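You operate a simulated robot arm through the tools that you are given. There is no shell and no other tool.

You run a simulated robot arm. Do the job below in one go: nothing can be reset, and whatever is moved stays where it is left.

JOB
Brush the soot off the flat head and snug both hose clamp screws.
Fine: use the purple brush; it goes back to its rest. What is to be rubbed or washed off counts as gone when no trace of it is left.

Only the result counts: the job must be done as asked and must still hold three seconds after the hand-in. Knocking over, shifting, dropping, spilling or breaking anything else fails it.

ROBOT AND FRAMES
A 6-joint arm with a two-finger parallel gripper, fixed in place. Base frame: the origin is on the floor under the middle of its stand, x ahead of it, y to its left, z up; the work surface is at about z = 820. Lengths are in mm, angles in rad, forces in N, time in s.
With the tool pointing down near the work surface it reaches from about 280 to 640 mm from the base axis. Its first joint turns from -2.007 to 2.007 rad. Payload 3.43 kg.
The tool frame sits at the grasp point between the pads (the TCP): z along the fingers, y along the line on which they close. The tips reach 34 mm beyond it. The gripper opens to 128 mm. The fingers are 24 mm wide and 12 mm thick; the gripper's body (48 by 130 mm) begins 96 mm behind the TCP.
Orientation is that of the tool frame in the base frame, as a unit quaternion [w, x, y, z]. With the fingers straight down and closing along the base's y, the tool's x points along the base's -x, its y along +y and its z along -z.

CONTROLS
- The arm moves only by the tool jog_arm. Its argument "commands" is a list of rows, each a list of 6 numbers: the shift along the tool's x, y, z in mm, then the turn, a rotation vector about the tool's x, y, z in rad. In form: [[x, y, z, rx, ry, rz], ...]. A call has 1 to 20 rows; each row shifts and turns the commanded pose from where the row before left it, along the tool's axes as they then stand. "gripper" is the closure in counts, from 0 (fully open) to 255 (shut), set as the call begins (left out, the last holds). Rows are played at 5 a second. More than 50 mm and 0.15 rad between two rows, or a gripper value outside its range, and nothing of the call is played. A pose out of reach is approached as far as the arm can. The call stops where the force on the tool passes 40 N (or 10 N more than at its start, if that is more) or the arm is blocked; 0.2 s more then pass. The fingers move at their own pace (about 153 mm/s each) and stop on an object; they squeeze with about 40 N. The grip force told is the motor's: it shows also when the fingers shut on nothing. Time passes only in rows, and 0.2 s behind the last, so rows that do not move let the fingers close. It gives the time, the measured TCP pose, the force on the tool (base axes), the opening and the grip force at its end, in the units of the frame above (readings bear some noise), with the torque about the TCP (base axes, N m) and any sound that the robot's microphone picked up.
- Cameras (640 x 400 px; columns grow to the right, rows downward): "scene" is fixed at [49.2, -649.6, 1503.6]; the picture's right is [0.66, -0.75, 0.00], its down [-0.58, -0.51, -0.64] and it looks along [0.48, 0.42, -0.77] (base axes); focal length 312 px, centre (320, 200). "wrist" rides on the gripper at [76, -11, -160] in the tool frame; the picture's right is [0.15, 0.99, 0.00], its down [-0.88, 0.13, -0.46] and it looks along [-0.45, 0.07, 0.89] (tool axes); focal length 234 px, centre (320, 200). There is no depth. A picture from a camera that has moved, and an enlarged one, comes with that camera's place and axes in the base frame and with its lens.
- capture(camera): a new picture of that camera. The clock stands still meanwhile.
- lift_body(by): slides the trunk up (or, below 0, down) by that many mm; the arm rides with it, the base frame stays. It gives what a move gives, with no picture.
- inspect(camera, box): a new picture of the part [left, top, right, bottom] of that camera's present view, enlarged. The clock stands still meanwhile.
- hand_in(): hands the job in; it is judged then, once.

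Nothing tells you positions but the pictures and the camera data. Unless the task says otherwise, let go and move clear before handing in.

The tools are called after "Request:" as a command line: name --pt "numbers of a row" for each row, then --argument value for the rest, lists and objects as JSON in quotes. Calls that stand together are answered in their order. jog_arm: Moves the arm, as the interface text tells. Its arguments: {"type":"object","properties":{"commands":{"type":"array"},"gripper":{"type":"number"}},"required":["commands"]} The other tools are called the same way: lift_body (by) moves the trunk up or down; capture (camera) takes a picture; inspect (camera, box) takes an enlarged picture of a part of a camera's view; hand_in () hands the job in.

At the start:

```text
t: 0.0
ee_pos: [240.9, -322.7, 1222.5]
ee_rot: [0.0, 0.0, 1.0, -0.001]
ft_force: [0.4, -0.6, -0.6]
wrist_torque: [-0.05, -0.01, -0.03]
width: 128.0
gripper_force: 0.1
trunk travel left (down, up): [-925.0, 65.0]
```

scene: 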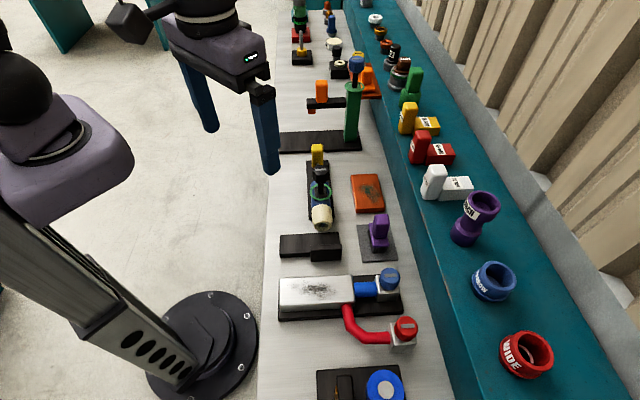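
wrist: 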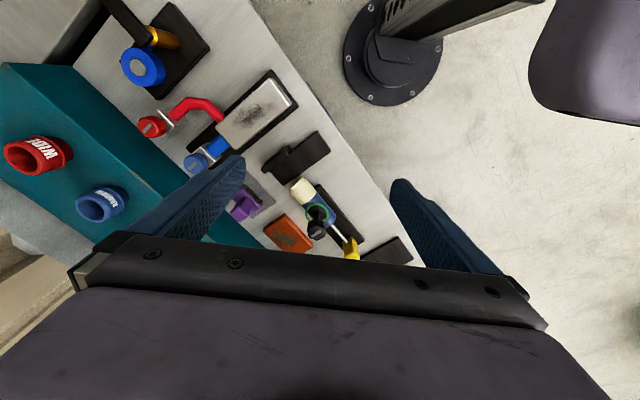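

I see a bench with a sooty flat head (silver block), with blue and red hoses whose clamp screws have blue and red heads, and a purple brush on a dark rest. I'll look closer before moving anything.

Request:
inspect --camera "scene" --box '[260, 200, 440, 360]'

Request:
inspect --camera "scene" --box '[260, 120, 420, 260]'

Request:
inspect --camera "scene" --box '[380, 140, 580, 390]'

Request:
inspect --camera "scene" --box '[270, 0, 440, 130]'

Request:
inspect --camera "wrist" --box '[100, 60, 340, 260]'

```text
2.50 times, centred on (350, 280) of scene
camera zoom: at [49.2, -649.6, 1503.6], right [0.66, -0.75, 0.0], down [-0.58, -0.51, -0.64], along [0.48, 0.42, -0.77], focal length 780 px, centre (245, 0)
```

zoom: 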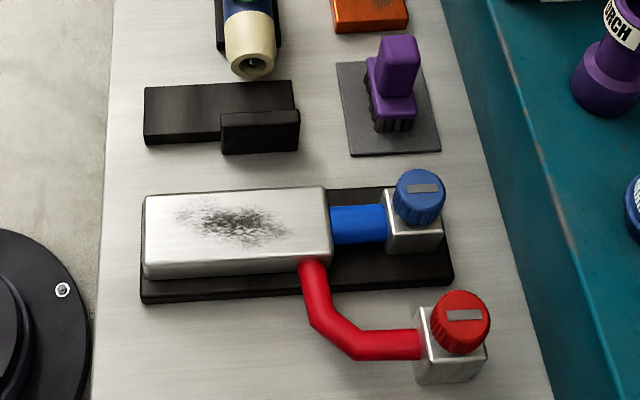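

```text
2.86 times, centred on (340, 190) of scene
camera zoom: at [49.2, -649.6, 1503.6], right [0.66, -0.75, 0.0], down [-0.58, -0.51, -0.64], along [0.48, 0.42, -0.77], focal length 892 px, centre (263, 229)
```

zoom: 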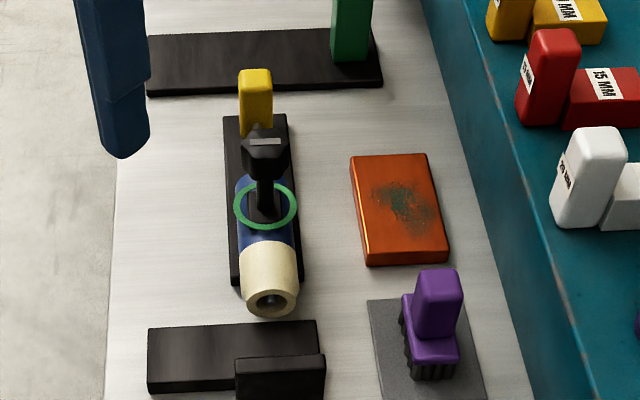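

```text
1.60 times, centred on (480, 265) of scene
camera zoom: at [49.2, -649.6, 1503.6], right [0.66, -0.75, 0.0], down [-0.58, -0.51, -0.64], along [0.48, 0.42, -0.77], focal length 499 px, centre (64, 96)
```

zoom: 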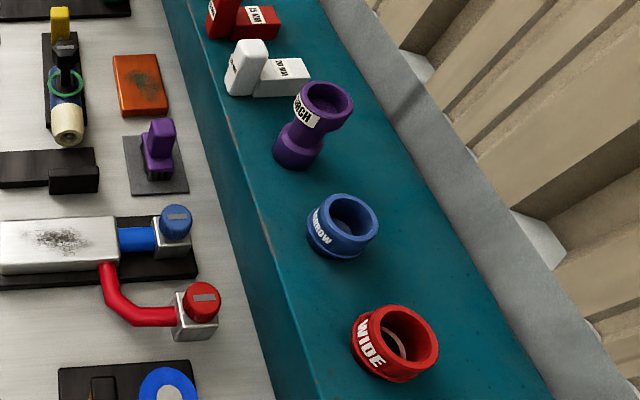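

```text
3.08 times, centred on (355, 65) of scene
camera zoom: at [49.2, -649.6, 1503.6], right [0.66, -0.75, 0.0], down [-0.58, -0.51, -0.64], along [0.48, 0.42, -0.77], focal length 960 px, centre (212, 615)
```

zoom: 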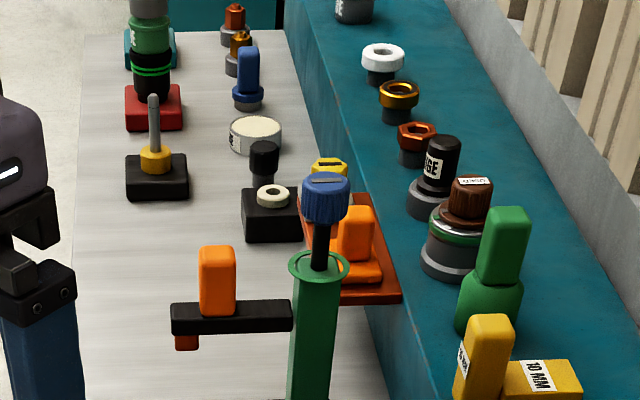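

```text
2.00 times, centred on (220, 160) of wrist
camera zoom: at [163.7, -333.6, 1382.2], right [-0.15, 0.99, 0.0], down [0.88, 0.13, 0.46], along [0.45, 0.07, -0.89], focal length 468 px, centre (520, 280)
```

zoom: 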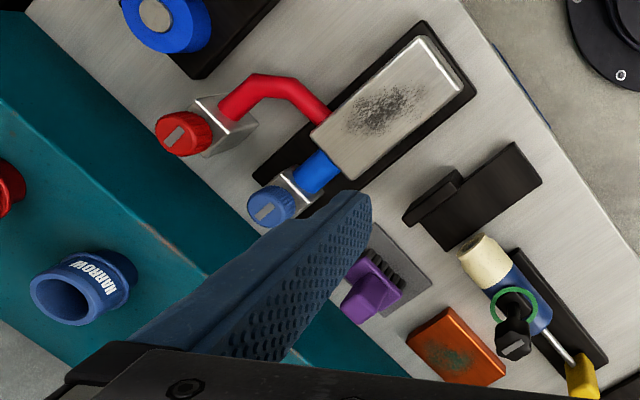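

The sooty block's top sits near z≈884. The blue knob is near (356,-568), the red near (293,-646), and the brush handle near (457,-480), all to be refined. I'll move above this area at a safe height for a better view.

Request:
jog_arm --pt "-27.5 -32 17.5 0 0 0" --pt "-27.5 -32 17.5 0 0 0" --pt "-27.5 -32 17.5 0 0 0" --pt "-27.5 -32 17.5 0 0 0" --pt "0 0 0 0 0 0" --gripper 0

Request:
capture --camera "wrist"

Request:
capture --camera "scene"

```text
t: 1.2
ee_pos: [349.6, -449.9, 1150.7]
ee_rot: [0.001, 0.0, 1.0, -0.002]
ft_force: [-0.5, -0.8, -0.1]
wrist_torque: [0.01, -0.05, -0.02]
width: 127.9
gripper_force: 0.1
trunk travel left (down, up): [-925.0, 65.0]
```

```text
taken
camera wrist: at [273.0, -460.2, 1311.5], right [-0.15, 0.99, 0.0], down [0.88, 0.13, 0.46], along [0.45, 0.07, -0.89], focal length 234 px, centre (320, 200)
```

wrist: 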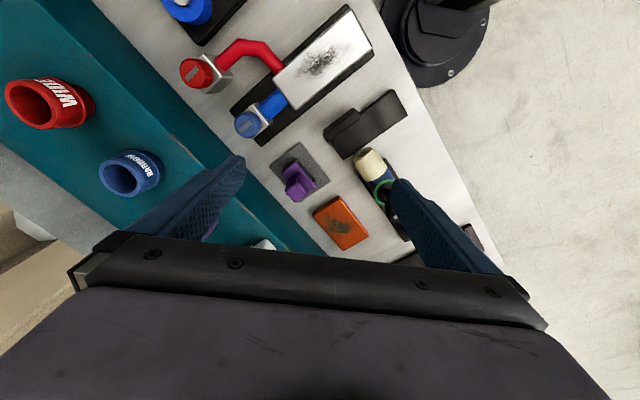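

```text
taken
```

scene: 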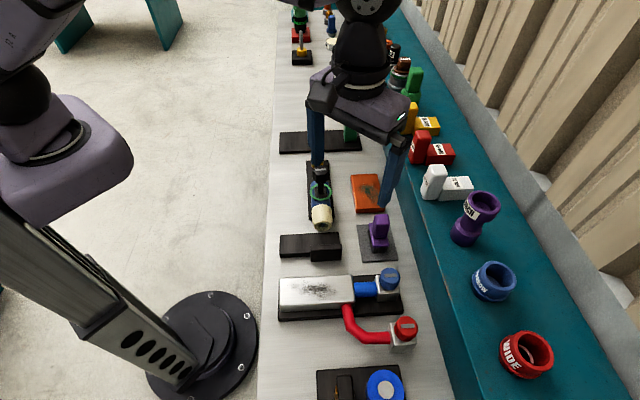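

I'm now above the area with a clear view of the brush, head and knobs. I'll zoom in on each to measure their positions and orientations.

Request:
inspect --camera "wrist" --box '[160, 20, 300, 150]'

Request:
inspect --camera "wrist" --box '[240, 120, 380, 250]'

Request:
inspect --camera "wrist" --box '[230, 0, 400, 150]'

Request:
inspect --camera "scene" --box '[350, 200, 430, 280]'

Request:
inspect --camera "scene" --box '[340, 260, 430, 360]'

Request:
inspect --camera "scene" --box '[270, 260, 370, 330]'

```text
3.08 times, centred on (230, 85) of wrist
camera zoom: at [273.0, -460.2, 1311.5], right [-0.15, 0.99, 0.0], down [0.88, 0.13, 0.46], along [0.45, 0.07, -0.89], focal length 720 px, centre (597, 554)
```

zoom: 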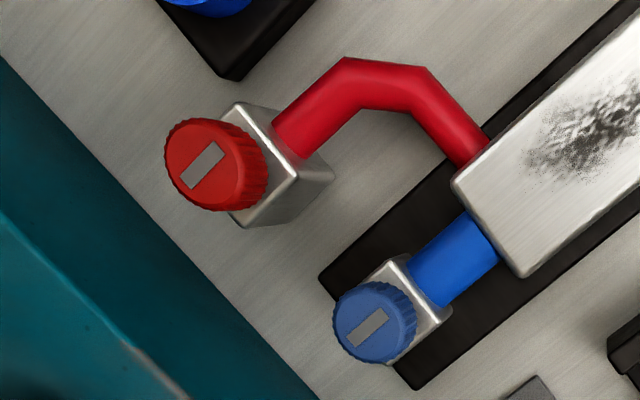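

```text
3.08 times, centred on (310, 185) of wrist
camera zoom: at [273.0, -460.2, 1311.5], right [-0.15, 0.99, 0.0], down [0.88, 0.13, 0.46], along [0.45, 0.07, -0.89], focal length 720 px, centre (351, 246)
```

zoom: 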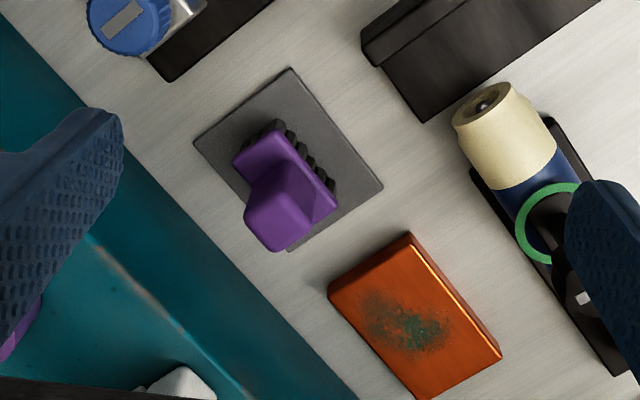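

```text
2.67 times, centred on (315, 75) of wrist
camera zoom: at [273.0, -460.2, 1311.5], right [-0.15, 0.99, 0.0], down [0.88, 0.13, 0.46], along [0.45, 0.07, -0.89], focal length 624 px, centre (333, 533)
```

zoom: 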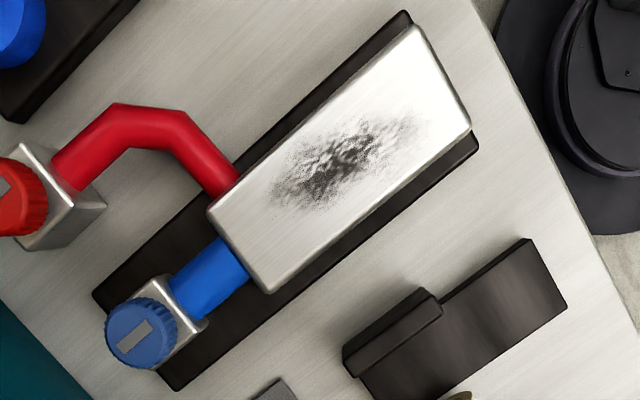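

```text
5.00 times, centred on (390, 240) of scene
camera zoom: at [49.2, -649.6, 1503.6], right [0.66, -0.75, 0.0], down [-0.58, -0.51, -0.64], along [0.48, 0.42, -0.77], focal length 1561 px, centre (-30, 0)
```

zoom: 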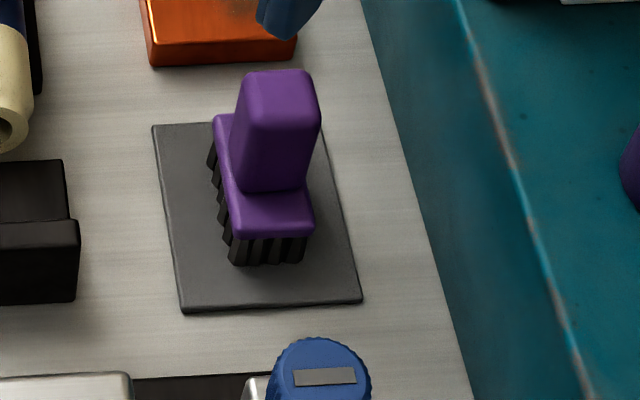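

```text
4.00 times, centred on (385, 310) of scene
camera zoom: at [49.2, -649.6, 1503.6], right [0.66, -0.75, 0.0], down [-0.58, -0.51, -0.64], along [0.48, 0.42, -0.77], focal length 1248 px, centre (60, -240)
```

zoom: 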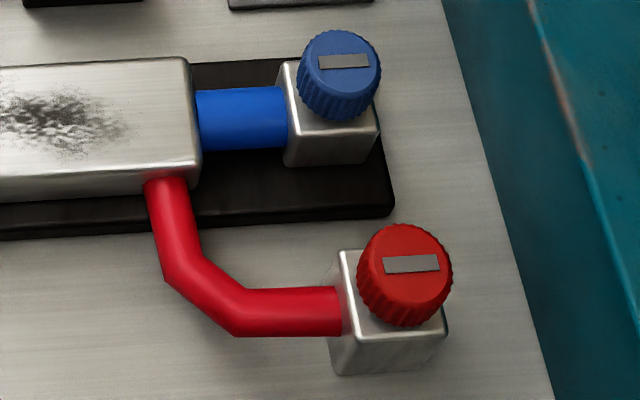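

```text
5.71 times, centred on (320, 295) of scene
camera zoom: at [49.2, -649.6, 1503.6], right [0.66, -0.75, 0.0], down [-0.58, -0.51, -0.64], along [0.48, 0.42, -0.77], focal length 1784 px, centre (320, -343)
```

zoom: 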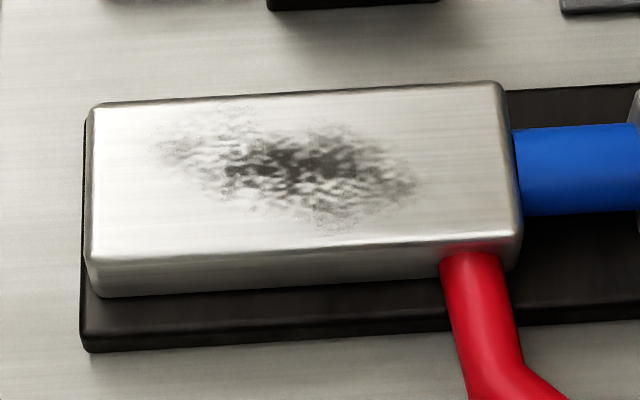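

The bench runs at 45°. The brush body is about 67×33 mm centred near (461,-476), with its handle up, long side along (1,1). The head top is about 150×53 with its long side along (-1,1). I'll turn the gripper by -45° so it closes across the brush's short side, then check reach.

Request:
jog_arm --pt "0 0 0 0 0 -0.1309" --pt "0 0 0 0 0 -0.1309" --pt "0 0 0 0 0 -0.1309" --pt "0 0 0 0 0 -0.1309" --pt "0 0 0 0 0 -0.1309" --pt "0 0 0 0 0 -0.1309" --pt "0 0 0 0 0 0"

Request:
capture --camera "wrist"

```text
t: 2.8
ee_pos: [350.2, -451.4, 1151.0]
ee_rot: [-0.001, -0.384, 0.923, 0.0]
ft_force: [0.7, -0.3, 0.4]
wrist_torque: [0.01, 0.02, -0.01]
width: 128.2
gripper_force: 0.1
trunk travel left (down, up): [-925.0, 65.0]
```

```text
taken
camera wrist: at [303.6, -511.8, 1311.9], right [-0.8, 0.59, 0.0], down [0.53, 0.72, 0.46], along [0.27, 0.37, -0.89], focal length 234 px, centre (320, 200)
```

wrist: 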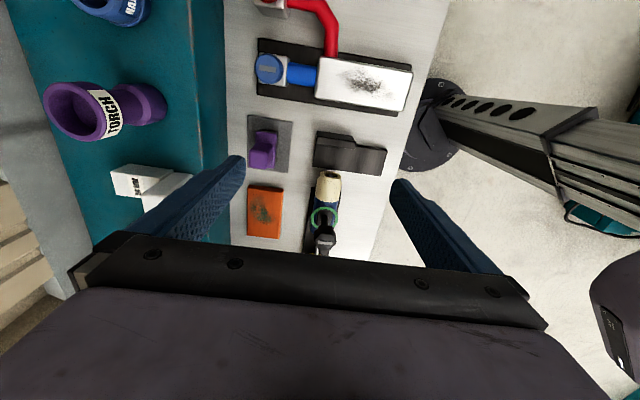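

The gripper is now aligned with the bench. I'll partly close it and move to just above the brush handle, then check the reach and re-measure.

Request:
jog_arm --pt "-15.2 -23.95 35.25 0 0 0" --pt "-15.2 -23.95 35.25 0 0 0" --pt "-15.2 -23.95 35.25 0 0 0" --pt "-15.1 -23.95 35.25 0 0 0" --pt "0 0 0 0 0 0" --pt "0 0 0 0 0 0" --gripper 115

Request:
capture --camera "wrist"

Request:
capture --camera "scene"

```text
t: 4.2
ee_pos: [446.0, -462.8, 1019.5]
ee_rot: [0.0, -0.382, 0.924, 0.0]
ft_force: [-0.2, 0.4, 0.6]
wrist_torque: [-0.01, 0.02, 0.03]
width: 70.3
gripper_force: 0.0
out of reach, approached as far as the arm can: row 4
trunk travel left (down, up): [-925.0, 65.0]
```

```text
taken
camera wrist: at [400.2, -523.9, 1180.3], right [-0.8, 0.6, 0.0], down [0.53, 0.71, 0.46], along [0.27, 0.37, -0.89], focal length 234 px, centre (320, 200)
```

wrist: 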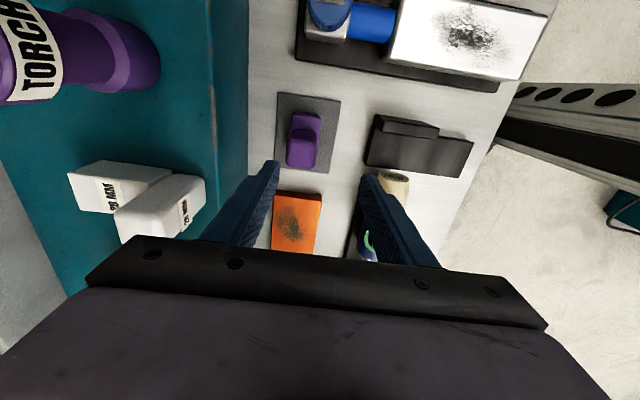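

```text
taken
```

scene: 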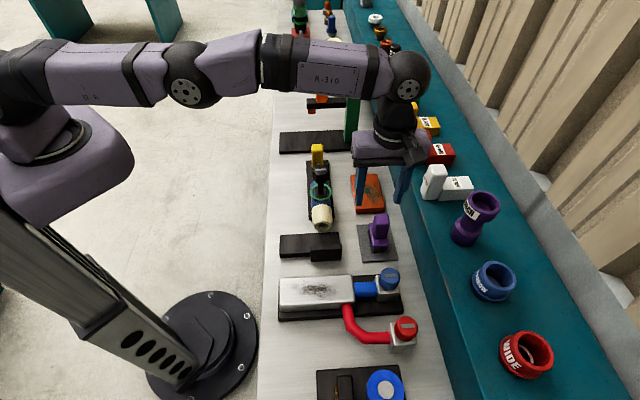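

The arm is fully stretched here: with the tool straight down it reaches only about 643 mm, and the brush sits at about 663. I'll tip the tool slightly outward to gain reach. For that the gripper should close along (1,1), so the pads stay flush with the handle. I'll back off a bit and turn 90°.

Request:
jog_arm --pt "0 40 0 0 0 0" --pt "0 0 0 0 0 0.1309" --pt "0 0 0 0 0 0.1309" --pt "0 0 0 0 0 0.1309" --pt "0 0 0 0 0 0.1309" --pt "0 0 0 0 0 0.1309" --pt "0 0 0 0 0 0.1309" --pt "0 0 0 0 0 0.1309" --pt "0 0 0 0 0 0.1309" --pt "0 0 0 0 0 0.1309" --pt "0 0 0 0 0 0.1309" --pt "0 0 0 0 0 0.1309" --pt "0 0 0 0 0 0.1309" --pt "0 0 0 0 0 0"

```text
t: 7.2
ee_pos: [418.8, -436.6, 1018.4]
ee_rot: [0.0, 0.384, 0.923, 0.0]
ft_force: [0.4, -0.2, 0.3]
wrist_torque: [-0.01, -0.01, -0.01]
width: 70.0
gripper_force: 0.1
trunk travel left (down, up): [-925.0, 65.0]
```

The turn worked. I'll lower the trunk 80 mm so the arm is near level at working height.

Request:
lift_body --by -80

Request:
capture --camera "wrist"

Request:
capture --camera "scene"

```text
t: 8.4
ee_pos: [419.0, -436.7, 940.0]
ee_rot: [0.001, 0.383, 0.924, 0.0]
ft_force: [1.1, -0.3, 0.3]
wrist_torque: [0.02, 0.01, -0.01]
width: 70.2
gripper_force: 0.0
trunk travel left (down, up): [-845.0, 145.0]
```

```text
taken
camera wrist: at [355.7, -390.6, 1100.0], right [0.6, 0.8, 0.0], down [0.71, -0.53, 0.46], along [0.37, -0.27, -0.89], focal length 234 px, centre (320, 200)
```

wrist: 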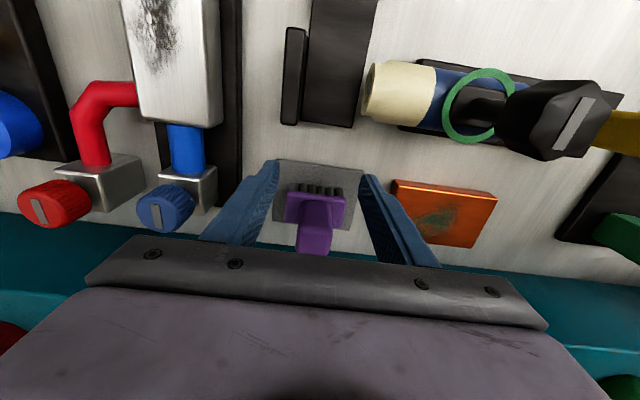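

```text
taken
```

scene: 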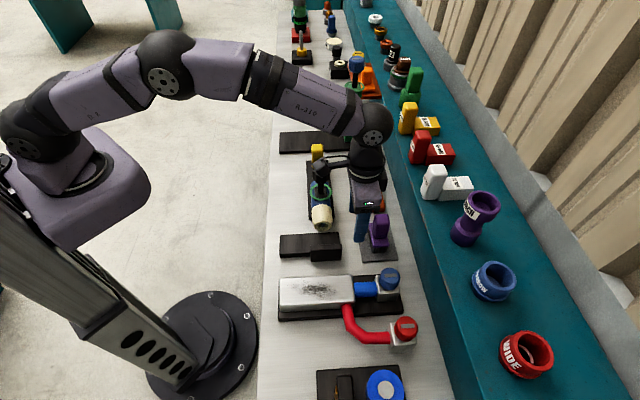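

The wrist camera now looks straight at the brush. I'll zoom in to measure the handle and check the knobs.

Request:
inspect --camera "wrist" --box '[250, 150, 390, 260]'

Request:
inspect --camera "wrist" --box '[0, 60, 240, 240]'

Request:
inspect --camera "scene" --box '[340, 190, 410, 270]'

```text
3.64 times, centred on (320, 205) of wrist
camera zoom: at [355.7, -390.6, 1100.0], right [0.6, 0.8, 0.0], down [0.71, -0.53, 0.46], along [0.37, -0.27, -0.89], focal length 852 px, centre (320, 182)
```

zoom: 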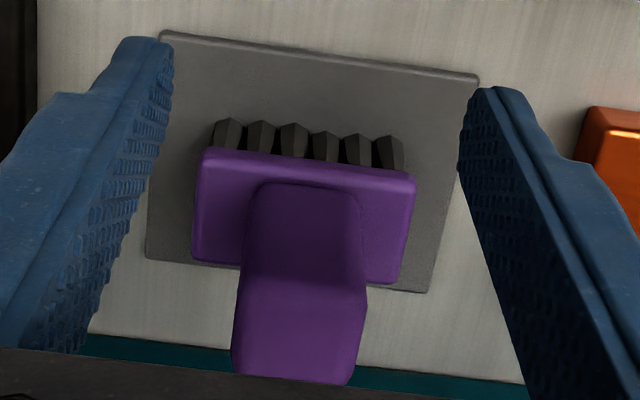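

```text
2.22 times, centred on (120, 150) of wrist
camera zoom: at [355.7, -390.6, 1100.0], right [0.6, 0.8, 0.0], down [0.71, -0.53, 0.46], along [0.37, -0.27, -0.89], focal length 520 px, centre (764, 311)
```

zoom: 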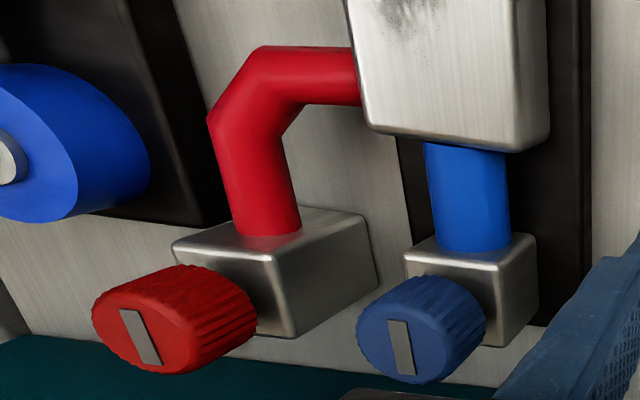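

```text
5.00 times, centred on (375, 230) of scene
camera zoom: at [49.2, -649.6, 1503.6], right [0.66, -0.75, 0.0], down [-0.58, -0.51, -0.64], along [0.48, 0.42, -0.77], focal length 1561 px, centre (45, 50)
```

zoom: 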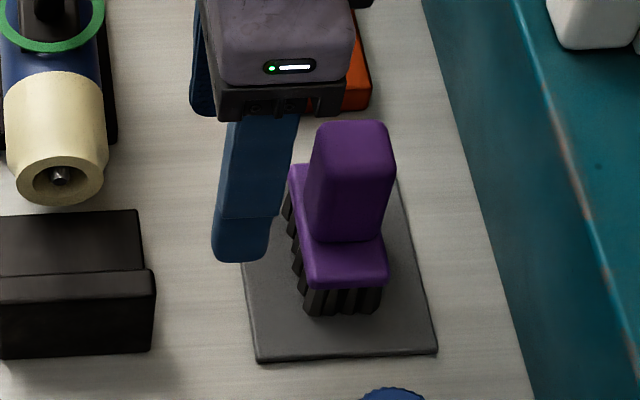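

The handle is 30×30 mm, centred near (460,-476), with its top near z≈925. I'll tip the tool outward 0.15 rad and slide out so the fingers straddle the handle, then check before descending.

Request:
jog_arm --pt "0 0 0 0 -0.075 0" --pt "0 0 0 0 -0.075 0" --pt "-28.03 0.85 4.24 0 0 0" --pt "-28.03 0.85 4.24 0 0 0" --pt "0 0 0 0 0 0" --pt "0 0 0 0 0 0"

Request:
capture --camera "wrist"

Request:
inspect --camera "scene" --box '[320, 150, 440, 270]'

```text
t: 9.8
ee_pos: [458.3, -476.2, 940.5]
ee_rot: [0.069, 0.382, 0.921, -0.028]
ft_force: [-0.2, 0.7, 0.2]
wrist_torque: [0.01, 0.01, 0.01]
width: 70.3
gripper_force: 0.1
trunk travel left (down, up): [-845.0, 145.0]
```

```text
taken
camera wrist: at [380.7, -413.7, 1087.2], right [0.6, 0.8, -0.02], down [0.66, -0.48, 0.58], along [0.46, -0.36, -0.81], focal length 234 px, centre (320, 200)
```

wrist: 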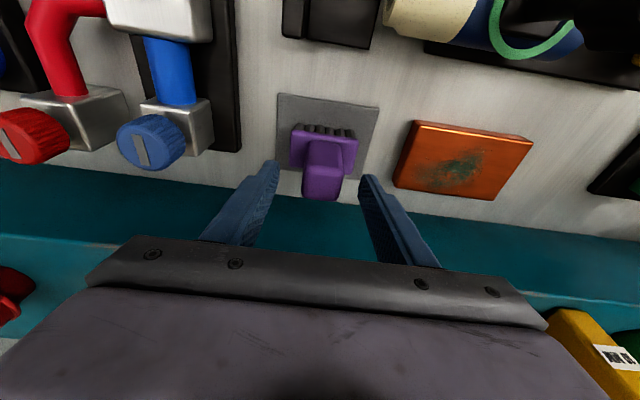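

```text
3.33 times, centred on (380, 210) of scene
camera zoom: at [49.2, -649.6, 1503.6], right [0.66, -0.75, 0.0], down [-0.58, -0.51, -0.64], along [0.48, 0.42, -0.77], focal length 1040 px, centre (120, 167)
```

zoom: 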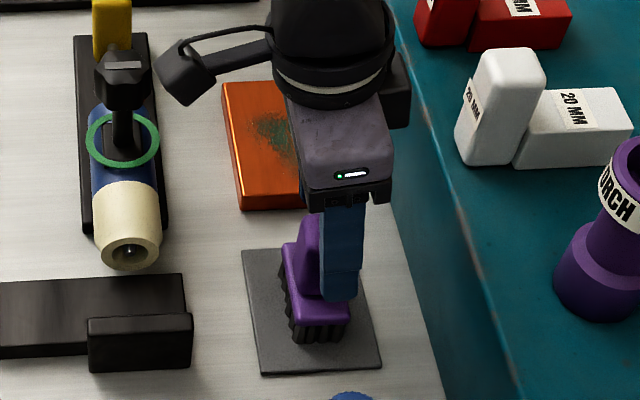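

The fingers straddle the handle well. I'll descend 36 mm, then close in a separate call.

Request:
jog_arm --pt "2.2 0.7 17.85 0 0 0" --pt "2.2 0.7 17.85 0 0 0" --pt "0 0 0 0 0 0"

Request:
inspect --camera "wrist" --box '[230, 100, 410, 250]'

Request:
inspect --camera "scene" --box '[320, 170, 440, 270]'

```text
t: 10.6
ee_pos: [461.4, -476.0, 904.1]
ee_rot: [0.07, 0.382, 0.921, -0.029]
ft_force: [-1.0, -1.0, -0.3]
wrist_torque: [0.01, 0.01, 0.02]
width: 70.1
gripper_force: 0.0
trunk travel left (down, up): [-845.0, 145.0]
```

```text
2.67 times, centred on (320, 175) of wrist
camera zoom: at [382.4, -413.5, 1051.1], right [0.6, 0.8, -0.02], down [0.66, -0.48, 0.58], along [0.46, -0.36, -0.81], focal length 624 px, centre (320, 267)
```

zoom: 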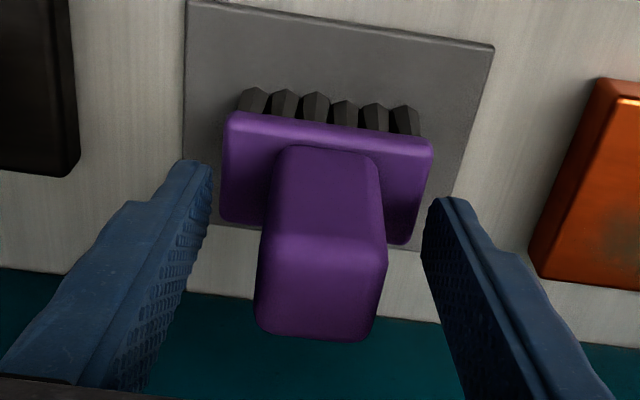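

```text
4.00 times, centred on (380, 220) of scene
camera zoom: at [49.2, -649.6, 1503.6], right [0.66, -0.75, 0.0], down [-0.58, -0.51, -0.64], along [0.48, 0.42, -0.77], focal length 1248 px, centre (80, 120)
```

zoom: 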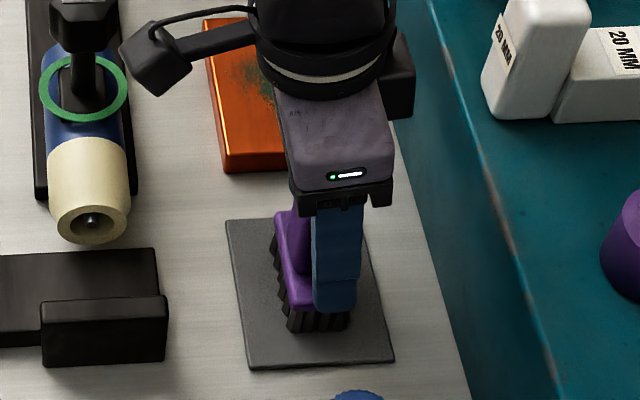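

The handle is centred between the fingers with the tips just above the brush body. Closing on it now.

Request:
jog_arm --pt "0 0 0 0 0 0" --pt "0 0 0 0 0 0" --pt "0 0 0 0 0 0" --pt "0 0 0 0 0 0" --pt "0 0 0 0 0 0" --gripper 255

Request:
inspect --camera "wrist" --box '[230, 100, 410, 250]'

```text
t: 11.8
ee_pos: [461.7, -476.3, 904.2]
ee_rot: [0.07, 0.382, 0.921, -0.03]
ft_force: [0.4, 0.3, -0.1]
wrist_torque: [0.03, -0.02, 0.01]
width: 33.4
gripper_force: 39.6
trunk travel left (down, up): [-845.0, 145.0]
```

```text
2.67 times, centred on (320, 175) of wrist
camera zoom: at [382.4, -413.6, 1051.1], right [0.6, 0.8, -0.02], down [0.66, -0.48, 0.58], along [0.46, -0.36, -0.81], focal length 624 px, centre (320, 267)
```

zoom: 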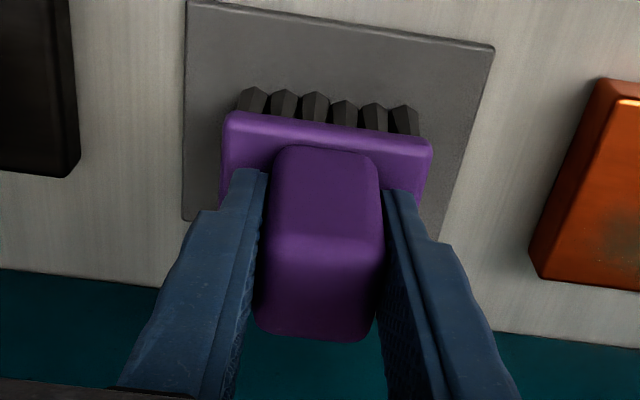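

The grip holds at 33 mm. I'll lift straight up 100 mm and check the brush comes along level.

Request:
jog_arm --pt "-1.87 0 -12.36 0 0 0" --pt "-1.87 0 -12.36 0 0 0" --pt "-3.74 0 -24.72 0 0 0" --pt "-3.74 0 -24.72 0 0 0" --pt "-3.74 0 -24.72 0 0 0" --pt "0 0 0 0 0 0"

Request:
capture --camera "wrist"

Request:
inspect --camera "scene" --box '[320, 120, 440, 270]'

```text
t: 13.2
ee_pos: [460.6, -475.7, 1003.7]
ee_rot: [0.07, 0.381, 0.921, -0.029]
ft_force: [-0.3, -0.1, -1.2]
wrist_torque: [0.01, -0.03, 0.0]
width: 33.6
gripper_force: 40.0
trunk travel left (down, up): [-845.0, 145.0]
```

```text
taken
camera wrist: at [382.0, -412.9, 1151.0], right [0.6, 0.8, -0.02], down [0.66, -0.48, 0.58], along [0.46, -0.36, -0.81], focal length 234 px, centre (320, 200)
```

wrist: 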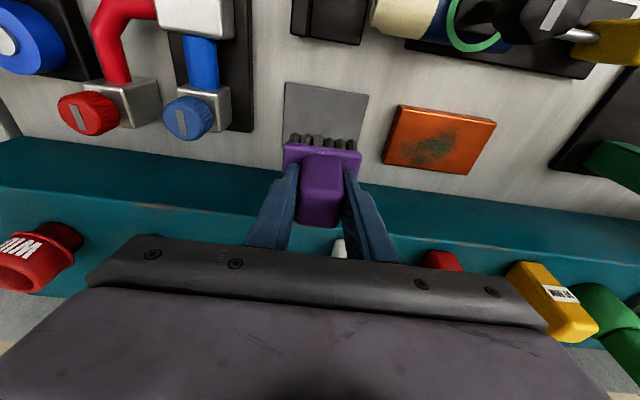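

```text
2.67 times, centred on (380, 195) of scene
camera zoom: at [49.2, -649.6, 1503.6], right [0.66, -0.75, 0.0], down [-0.58, -0.51, -0.64], along [0.48, 0.42, -0.77], focal length 832 px, centre (160, 213)
```

zoom: 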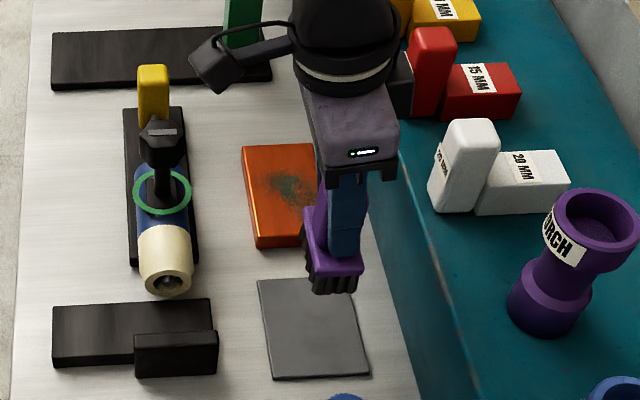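

The brush is held level. I'll move inward first and then across to above the hose-side end of the head, keeping the bristles about 40 mm above its top.

Request:
jog_arm --pt "33.2 0 -5.02 0 0 0" --pt "33.2 0 -5.02 0 0 0" --pt "33.2 0 -5.02 0 0 0" --pt "0 -35.35 0 0 0 0" --pt "0 -35.35 0 0 0 0" --pt "0 -35.35 0 0 0 0" --pt "0 -35.35 0 0 0 0" --pt "0 0 0 0 0 0"

Request:
capture --camera "wrist"

Request:
inspect --camera "scene" --box '[250, 200, 430, 340]'

```text
t: 15.0
ee_pos: [290.0, -504.8, 1004.8]
ee_rot: [0.069, 0.382, 0.921, -0.029]
ft_force: [0.1, -0.5, -0.9]
wrist_torque: [-0.01, 0.02, -0.02]
width: 33.4
gripper_force: 40.2
trunk travel left (down, up): [-845.0, 145.0]
```

```text
taken
camera wrist: at [212.4, -442.5, 1151.8], right [0.6, 0.8, -0.02], down [0.66, -0.48, 0.58], along [0.46, -0.36, -0.81], focal length 234 px, centre (320, 200)
```

wrist: 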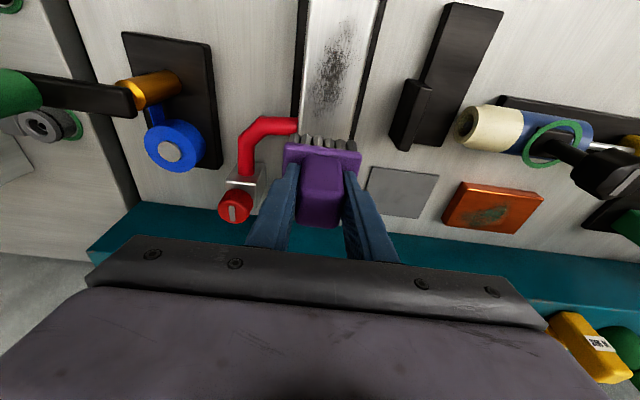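

```text
2.86 times, centred on (340, 270) of scene
camera zoom: at [49.2, -649.6, 1503.6], right [0.66, -0.75, 0.0], down [-0.58, -0.51, -0.64], along [0.48, 0.42, -0.77], focal length 892 px, centre (263, 0)
```

zoom: 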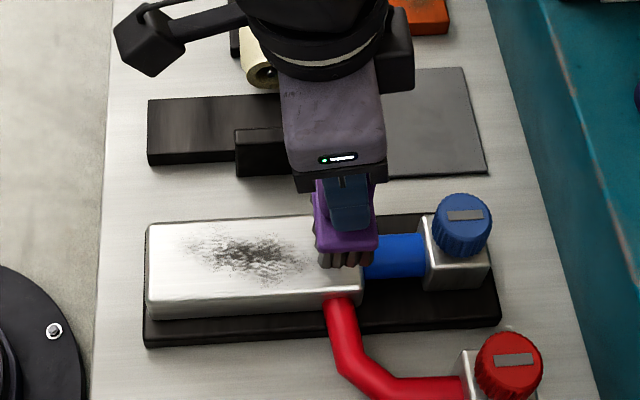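

The brush is over the hose-side end of the head. I'll lower it in steps to find contact.

Request:
jog_arm --pt "1.49 0 9.89 0 0 0" --pt "1.49 0 9.89 0 0 0" --pt "1.49 0 9.89 0 0 0" --pt "0 0 0 0 0 0"

Request:
inspect --camera "scene" --box '[300, 240, 400, 320]'

Request:
inspect --camera "wrist" --box '[220, 0, 420, 240]'

```text
t: 16.0
ee_pos: [291.9, -504.2, 973.0]
ee_rot: [0.07, 0.382, 0.921, -0.029]
ft_force: [0.1, 1.4, -1.0]
wrist_torque: [0.01, 0.0, 0.03]
width: 33.7
gripper_force: 39.9
trunk travel left (down, up): [-845.0, 145.0]
```

```text
5.00 times, centred on (350, 280) of scene
camera zoom: at [49.2, -649.6, 1503.6], right [0.66, -0.75, 0.0], down [-0.58, -0.51, -0.64], along [0.48, 0.42, -0.77], focal length 1561 px, centre (170, -200)
```

zoom: 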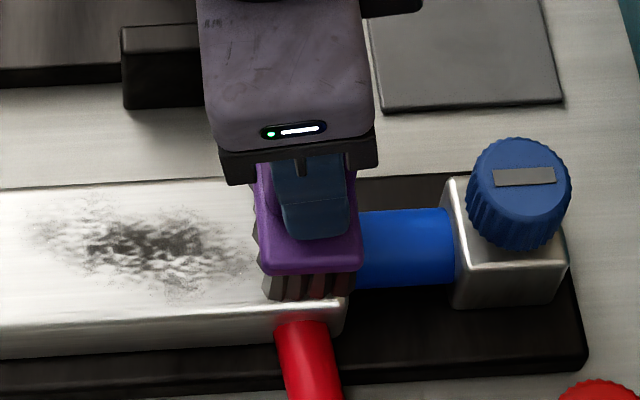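

```text
1.67 times, centred on (320, 120) of wrist
camera zoom: at [212.8, -441.9, 1120.3], right [0.6, 0.8, -0.02], down [0.66, -0.48, 0.58], along [0.46, -0.36, -0.81], focal length 390 px, centre (320, 333)
```

zoom: 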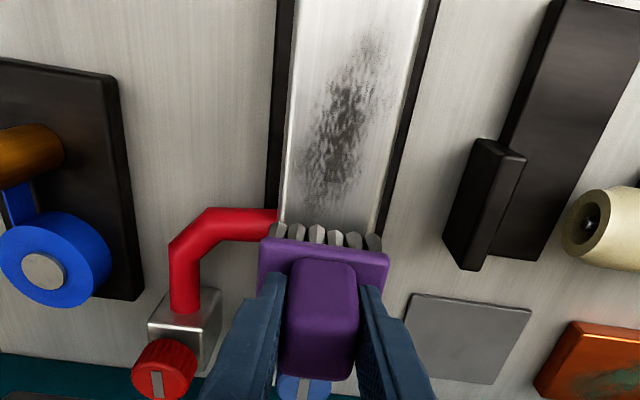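

Bristles are about 10 mm above the head. I'll lower in 2 mm steps and watch the force.

Request:
jog_arm --pt "0.3 0 1.98 0 0 0" --pt "0.3 0 1.98 0 0 0" --pt "0.3 0 1.98 0 0 0"

```text
t: 16.8
ee_pos: [289.8, -504.3, 966.2]
ee_rot: [0.07, 0.381, 0.921, -0.029]
ft_force: [-0.5, -0.3, -1.2]
wrist_torque: [-0.02, 0.0, 0.05]
width: 33.2
gripper_force: 40.2
trunk travel left (down, up): [-845.0, 145.0]
```

Request:
jog_arm --pt "0.15 0 0.99 0 0 0" --pt "0.15 0 0.99 0 0 0"

```text
t: 17.4
ee_pos: [290.3, -505.6, 965.3]
ee_rot: [0.07, 0.382, 0.921, -0.029]
ft_force: [0.3, 0.5, -1.8]
wrist_torque: [0.0, 0.0, 0.02]
width: 33.6
gripper_force: 39.8
trunk travel left (down, up): [-845.0, 145.0]
```

No contact yet at z≈965. Continuing down in 1 mm steps.

Request:
jog_arm --pt "0.15 0 0.99 0 0 0" --pt "0.15 0 0.99 0 0 0"

```text
t: 18.0
ee_pos: [289.7, -504.1, 962.0]
ee_rot: [0.069, 0.382, 0.921, -0.028]
ft_force: [0.2, -0.5, -1.5]
wrist_torque: [0.04, -0.02, 0.0]
width: 33.5
gripper_force: 39.7
trunk travel left (down, up): [-845.0, 145.0]
```

Still only the brush's weight shows on the force at z≈962. Going a bit lower, 1 mm at a time.

Request:
jog_arm --pt "0.15 0 0.99 0 0 0" --pt "0.15 0 0.99 0 0 0"

Request:
inspect --camera "scene" --box '[310, 250, 390, 310]'

```text
t: 18.6
ee_pos: [289.4, -504.1, 960.8]
ee_rot: [0.068, 0.382, 0.921, -0.029]
ft_force: [-0.4, -0.1, -1.2]
wrist_torque: [0.02, -0.02, 0.02]
width: 33.4
gripper_force: 39.8
trunk travel left (down, up): [-845.0, 145.0]
```

```text
6.67 times, centred on (350, 280) of scene
camera zoom: at [49.2, -649.6, 1503.6], right [0.66, -0.75, 0.0], down [-0.58, -0.51, -0.64], along [0.48, 0.42, -0.77], focal length 2081 px, centre (120, -333)
```

zoom: 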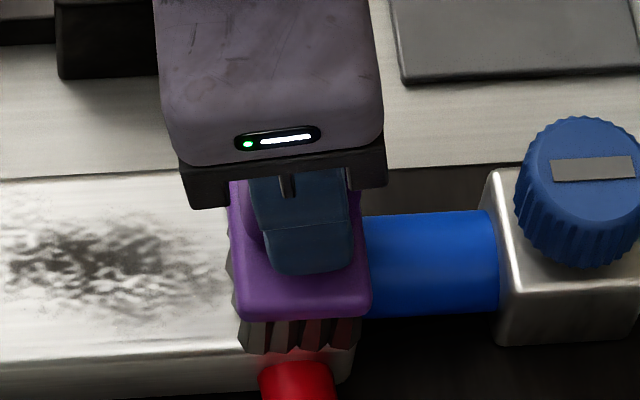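

The bristles look just at or above the surface, and there is no contact force yet. I'll go down another 2 mm.

Request:
jog_arm --pt "0.15 0 0.99 0 0 0" --pt "0.15 0 0.99 0 0 0"

```text
t: 19.2
ee_pos: [288.8, -505.1, 958.8]
ee_rot: [0.069, 0.381, 0.921, -0.028]
ft_force: [-0.1, -0.1, -1.5]
wrist_torque: [0.02, 0.01, -0.04]
width: 33.6
gripper_force: 40.5
trunk travel left (down, up): [-845.0, 145.0]
```

No contact at z≈959. Another 2 mm.

Request:
jog_arm --pt "0.15 0 0.99 0 0 0" --pt "0.15 0 0.99 0 0 0"

```text
t: 19.8
ee_pos: [291.7, -505.5, 956.8]
ee_rot: [0.069, 0.381, 0.921, -0.029]
ft_force: [-0.4, -0.4, -1.4]
wrist_torque: [-0.01, 0.0, -0.02]
width: 33.5
gripper_force: 40.0
trunk travel left (down, up): [-845.0, 145.0]
```

Still free at z≈957. Another 2 mm.

Request:
jog_arm --pt "0.15 0 0.99 0 0 0" --pt "0.15 0 0.99 0 0 0"

Request:
inspect --camera "wrist" --box '[240, 60, 400, 220]'

```text
t: 20.4
ee_pos: [289.8, -504.6, 956.0]
ee_rot: [0.07, 0.381, 0.921, -0.03]
ft_force: [-1.1, 1.1, 3.5]
wrist_torque: [0.17, -0.03, 0.02]
width: 33.5
gripper_force: 40.2
trunk travel left (down, up): [-845.0, 145.0]
```

```text
2.50 times, centred on (320, 140) of wrist
camera zoom: at [211.4, -442.3, 1103.0], right [0.6, 0.8, -0.02], down [0.66, -0.47, 0.58], along [0.46, -0.36, -0.81], focal length 585 px, centre (320, 350)
```

zoom: 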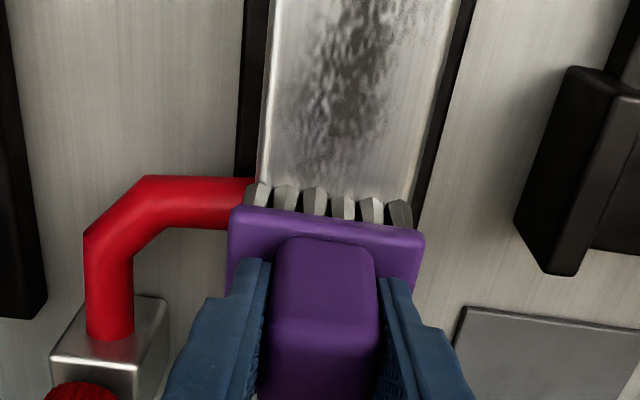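

Contact at about z≈956 with around 5 N. I'll stroke inward along the head, at constant height.

Request:
jog_arm --pt "9.89 0 -1.49 0 0 0" --pt "9.89 0 -1.49 0 0 0" --pt "9.89 0 -1.49 0 0 0" --pt "9.89 0 -1.49 0 0 0" --pt "9.89 0 -1.49 0 0 0" --pt "9.89 0 -1.49 0 0 0"

Request:
inspect --camera "scene" --box '[270, 240, 410, 330]'

Request:
inspect --camera "wrist" --box '[220, 20, 420, 220]'

```text
t: 21.8
ee_pos: [247.1, -460.9, 956.2]
ee_rot: [0.069, 0.382, 0.921, -0.029]
ft_force: [1.2, -0.1, 4.5]
wrist_torque: [-0.09, -0.11, -0.03]
width: 33.6
gripper_force: 40.1
trunk travel left (down, up): [-845.0, 145.0]
```

```text
4.44 times, centred on (340, 285) of scene
camera zoom: at [49.2, -649.6, 1503.6], right [0.66, -0.75, 0.0], down [-0.58, -0.51, -0.64], along [0.48, 0.42, -0.77], focal length 1387 px, centre (231, -178)
```

zoom: 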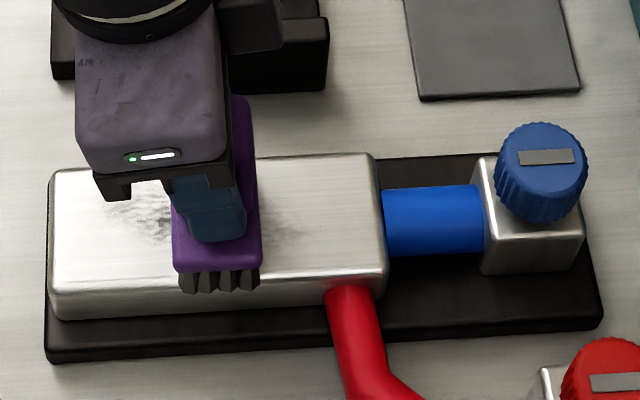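

```text
2.00 times, centred on (320, 120) of wrist
camera zoom: at [168.1, -399.7, 1103.0], right [0.6, 0.8, -0.02], down [0.66, -0.48, 0.58], along [0.46, -0.36, -0.81], focal length 468 px, centre (320, 360)
```

zoom: 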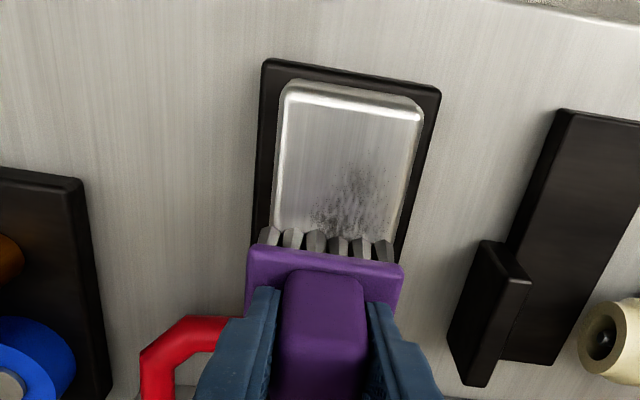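

The soot is coming off, with only faint traces left behind the brush. I'll continue to the near end and then go back and forth.

Request:
jog_arm --pt "9.89 0 -1.49 0 0 0" --pt "9.89 0 -1.49 0 0 0" --pt "9.89 0 -1.49 0 0 0" --pt "9.89 0 -1.49 0 0 0" --pt "9.89 0 -1.49 0 0 0" --pt "9.89 0 -1.49 0 0 0"

Request:
jog_arm --pt "-9.89 0 1.49 0 0 0" --pt "-9.89 0 1.49 0 0 0" --pt "-9.89 0 1.49 0 0 0" --pt "-9.89 0 1.49 0 0 0" --pt "-9.89 0 1.49 0 0 0" --pt "-9.89 0 1.49 0 0 0" --pt "-9.89 0 1.49 0 0 0" --pt "-9.89 0 1.49 0 0 0" --pt "-9.89 0 1.49 0 0 0" --pt "-9.89 0 1.49 0 0 0" --pt "-9.89 0 1.49 0 0 0" --pt "-9.89 0 1.49 0 0 0"

Request:
inspect --camera "wrist" --box '[220, 0, 420, 220]'

Request:
inspect --camera "scene" --box '[270, 250, 380, 330]'

```text
t: 23.2
ee_pos: [205.4, -420.0, 954.5]
ee_rot: [0.07, 0.382, 0.921, -0.03]
ft_force: [2.2, -2.7, 8.3]
wrist_torque: [0.07, -0.17, -0.03]
width: 33.3
gripper_force: 39.7
trunk travel left (down, up): [-845.0, 145.0]
```

```text
t: 25.8
ee_pos: [289.1, -505.9, 954.7]
ee_rot: [0.069, 0.382, 0.921, -0.029]
ft_force: [-0.1, -0.7, 0.1]
wrist_torque: [-0.06, -0.02, 0.0]
width: 33.4
gripper_force: 39.5
trunk travel left (down, up): [-845.0, 145.0]
```

```text
1.82 times, centred on (320, 110) of wrist
camera zoom: at [211.0, -442.6, 1103.0], right [0.6, 0.8, -0.02], down [0.66, -0.48, 0.58], along [0.46, -0.36, -0.81], focal length 426 px, centre (320, 364)
```

zoom: 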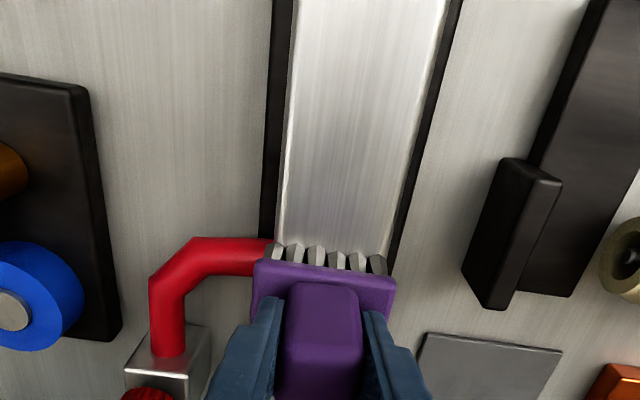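

```text
5.00 times, centred on (325, 290) of scene
camera zoom: at [49.2, -649.6, 1503.6], right [0.66, -0.75, 0.0], down [-0.58, -0.51, -0.64], along [0.48, 0.42, -0.77], focal length 1561 px, centre (295, -250)
```

zoom: 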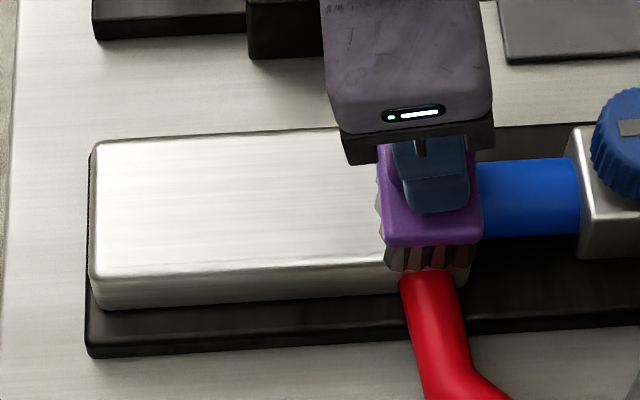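

The head looks clean. I'll do one more pass each way, 1 mm lower, to be sure no trace is left.

Request:
jog_arm --pt "0.15 0 0.99 0 0 0" --pt "9.89 0 -1.49 0 0 0" --pt "9.89 0 -1.49 0 0 0" --pt "9.89 0 -1.49 0 0 0" --pt "9.89 0 -1.49 0 0 0" --pt "9.89 0 -1.49 0 0 0" --pt "9.89 0 -1.49 0 0 0" --pt "9.89 0 -1.49 0 0 0" --pt "9.89 0 -1.49 0 0 0" --pt "9.89 0 -1.49 0 0 0" --pt "9.89 0 -1.49 0 0 0" --pt "9.89 0 -1.49 0 0 0" --pt "9.89 0 -1.49 0 0 0"

Request:
jog_arm --pt "-9.89 0 1.49 0 0 0" --pt "-9.89 0 1.49 0 0 0" --pt "-9.89 0 1.49 0 0 0" --pt "-9.89 0 1.49 0 0 0" --pt "-9.89 0 1.49 0 0 0" --pt "-9.89 0 1.49 0 0 0" --pt "-9.89 0 1.49 0 0 0" --pt "-9.89 0 1.49 0 0 0" --pt "-9.89 0 1.49 0 0 0" --pt "-9.89 0 1.49 0 0 0" --pt "-9.89 0 1.49 0 0 0" --pt "-9.89 0 1.49 0 0 0"

```text
t: 28.6
ee_pos: [204.7, -420.5, 955.7]
ee_rot: [0.07, 0.382, 0.921, -0.029]
ft_force: [3.4, -3.8, 15.1]
wrist_torque: [0.01, -0.23, -0.05]
width: 33.3
gripper_force: 39.7
trunk travel left (down, up): [-845.0, 145.0]
```

```text
t: 31.2
ee_pos: [289.4, -502.8, 955.9]
ee_rot: [0.07, 0.381, 0.921, -0.029]
ft_force: [-5.1, 3.3, 14.0]
wrist_torque: [0.31, 0.08, 0.08]
width: 33.7
gripper_force: 39.8
trunk travel left (down, up): [-845.0, 145.0]
```

The second pass pressed a firm 14 N both ways. I'll lift off and check the head for any remaining soot and the brush's attitude.

Request:
jog_arm --pt "-3.66 0 -24.23 0 0 0" --pt "-3.66 0 -24.23 0 0 0" --pt "0 0 0 0 0 0"

Request:
jog_arm --pt "0 35.35 0 0 0 0" --pt "0 35.35 0 0 0 0" --pt "0 35.35 0 0 0 0" --pt "0 35.35 0 0 0 0" --pt "0 0 0 0 0 0"

Request:
inspect --camera "scene" --box '[270, 250, 380, 330]'

Request:
capture --camera "wrist"

Request:
capture --camera "scene"

```text
t: 32.0
ee_pos: [290.9, -503.1, 1002.1]
ee_rot: [0.07, 0.381, 0.922, -0.028]
ft_force: [0.4, 0.3, -1.7]
wrist_torque: [-0.02, 0.0, 0.03]
width: 33.4
gripper_force: 40.1
trunk travel left (down, up): [-845.0, 145.0]
```

```text
t: 33.2
ee_pos: [390.9, -403.8, 1002.7]
ee_rot: [0.069, 0.381, 0.922, -0.029]
ft_force: [0.8, -0.8, -1.2]
wrist_torque: [0.01, -0.02, -0.02]
width: 33.7
gripper_force: 40.2
trunk travel left (down, up): [-845.0, 145.0]
```

```text
5.00 times, centred on (325, 290) of scene
camera zoom: at [49.2, -649.6, 1503.6], right [0.66, -0.75, 0.0], down [-0.58, -0.51, -0.64], along [0.48, 0.42, -0.77], focal length 1561 px, centre (295, -250)
```

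zoom: 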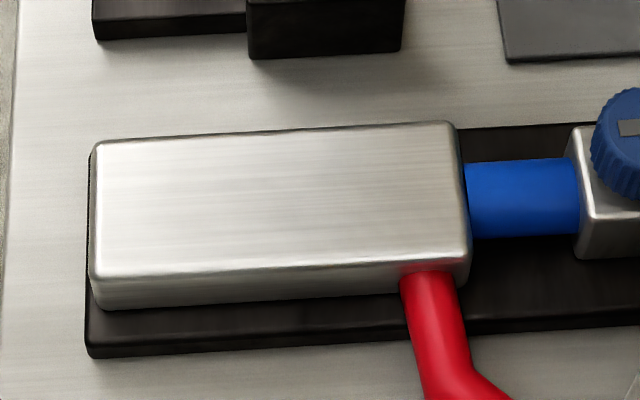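

```text
taken
camera wrist: at [311.7, -341.8, 1149.9], right [0.6, 0.8, -0.02], down [0.66, -0.48, 0.58], along [0.46, -0.36, -0.81], focal length 234 px, centre (320, 200)
```

wrist: 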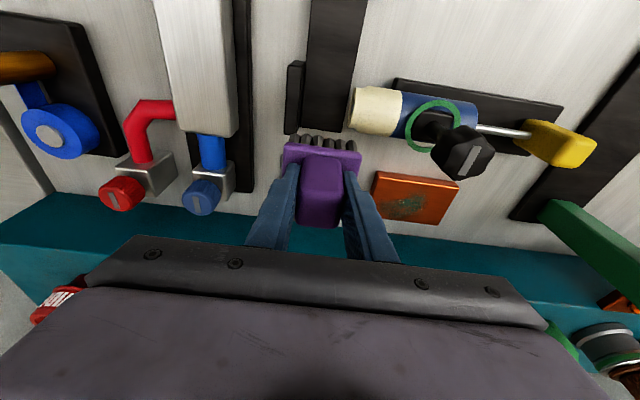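

```text
taken
```

scene: 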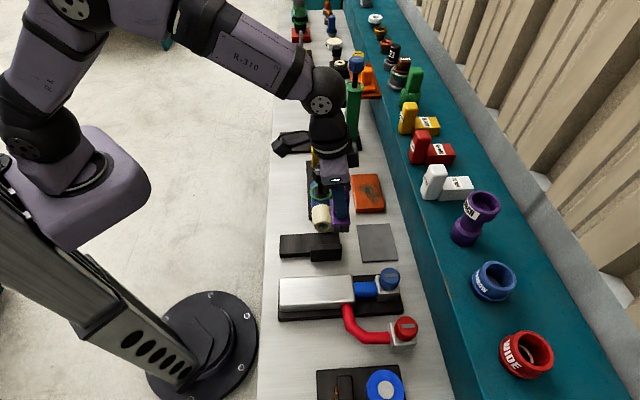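

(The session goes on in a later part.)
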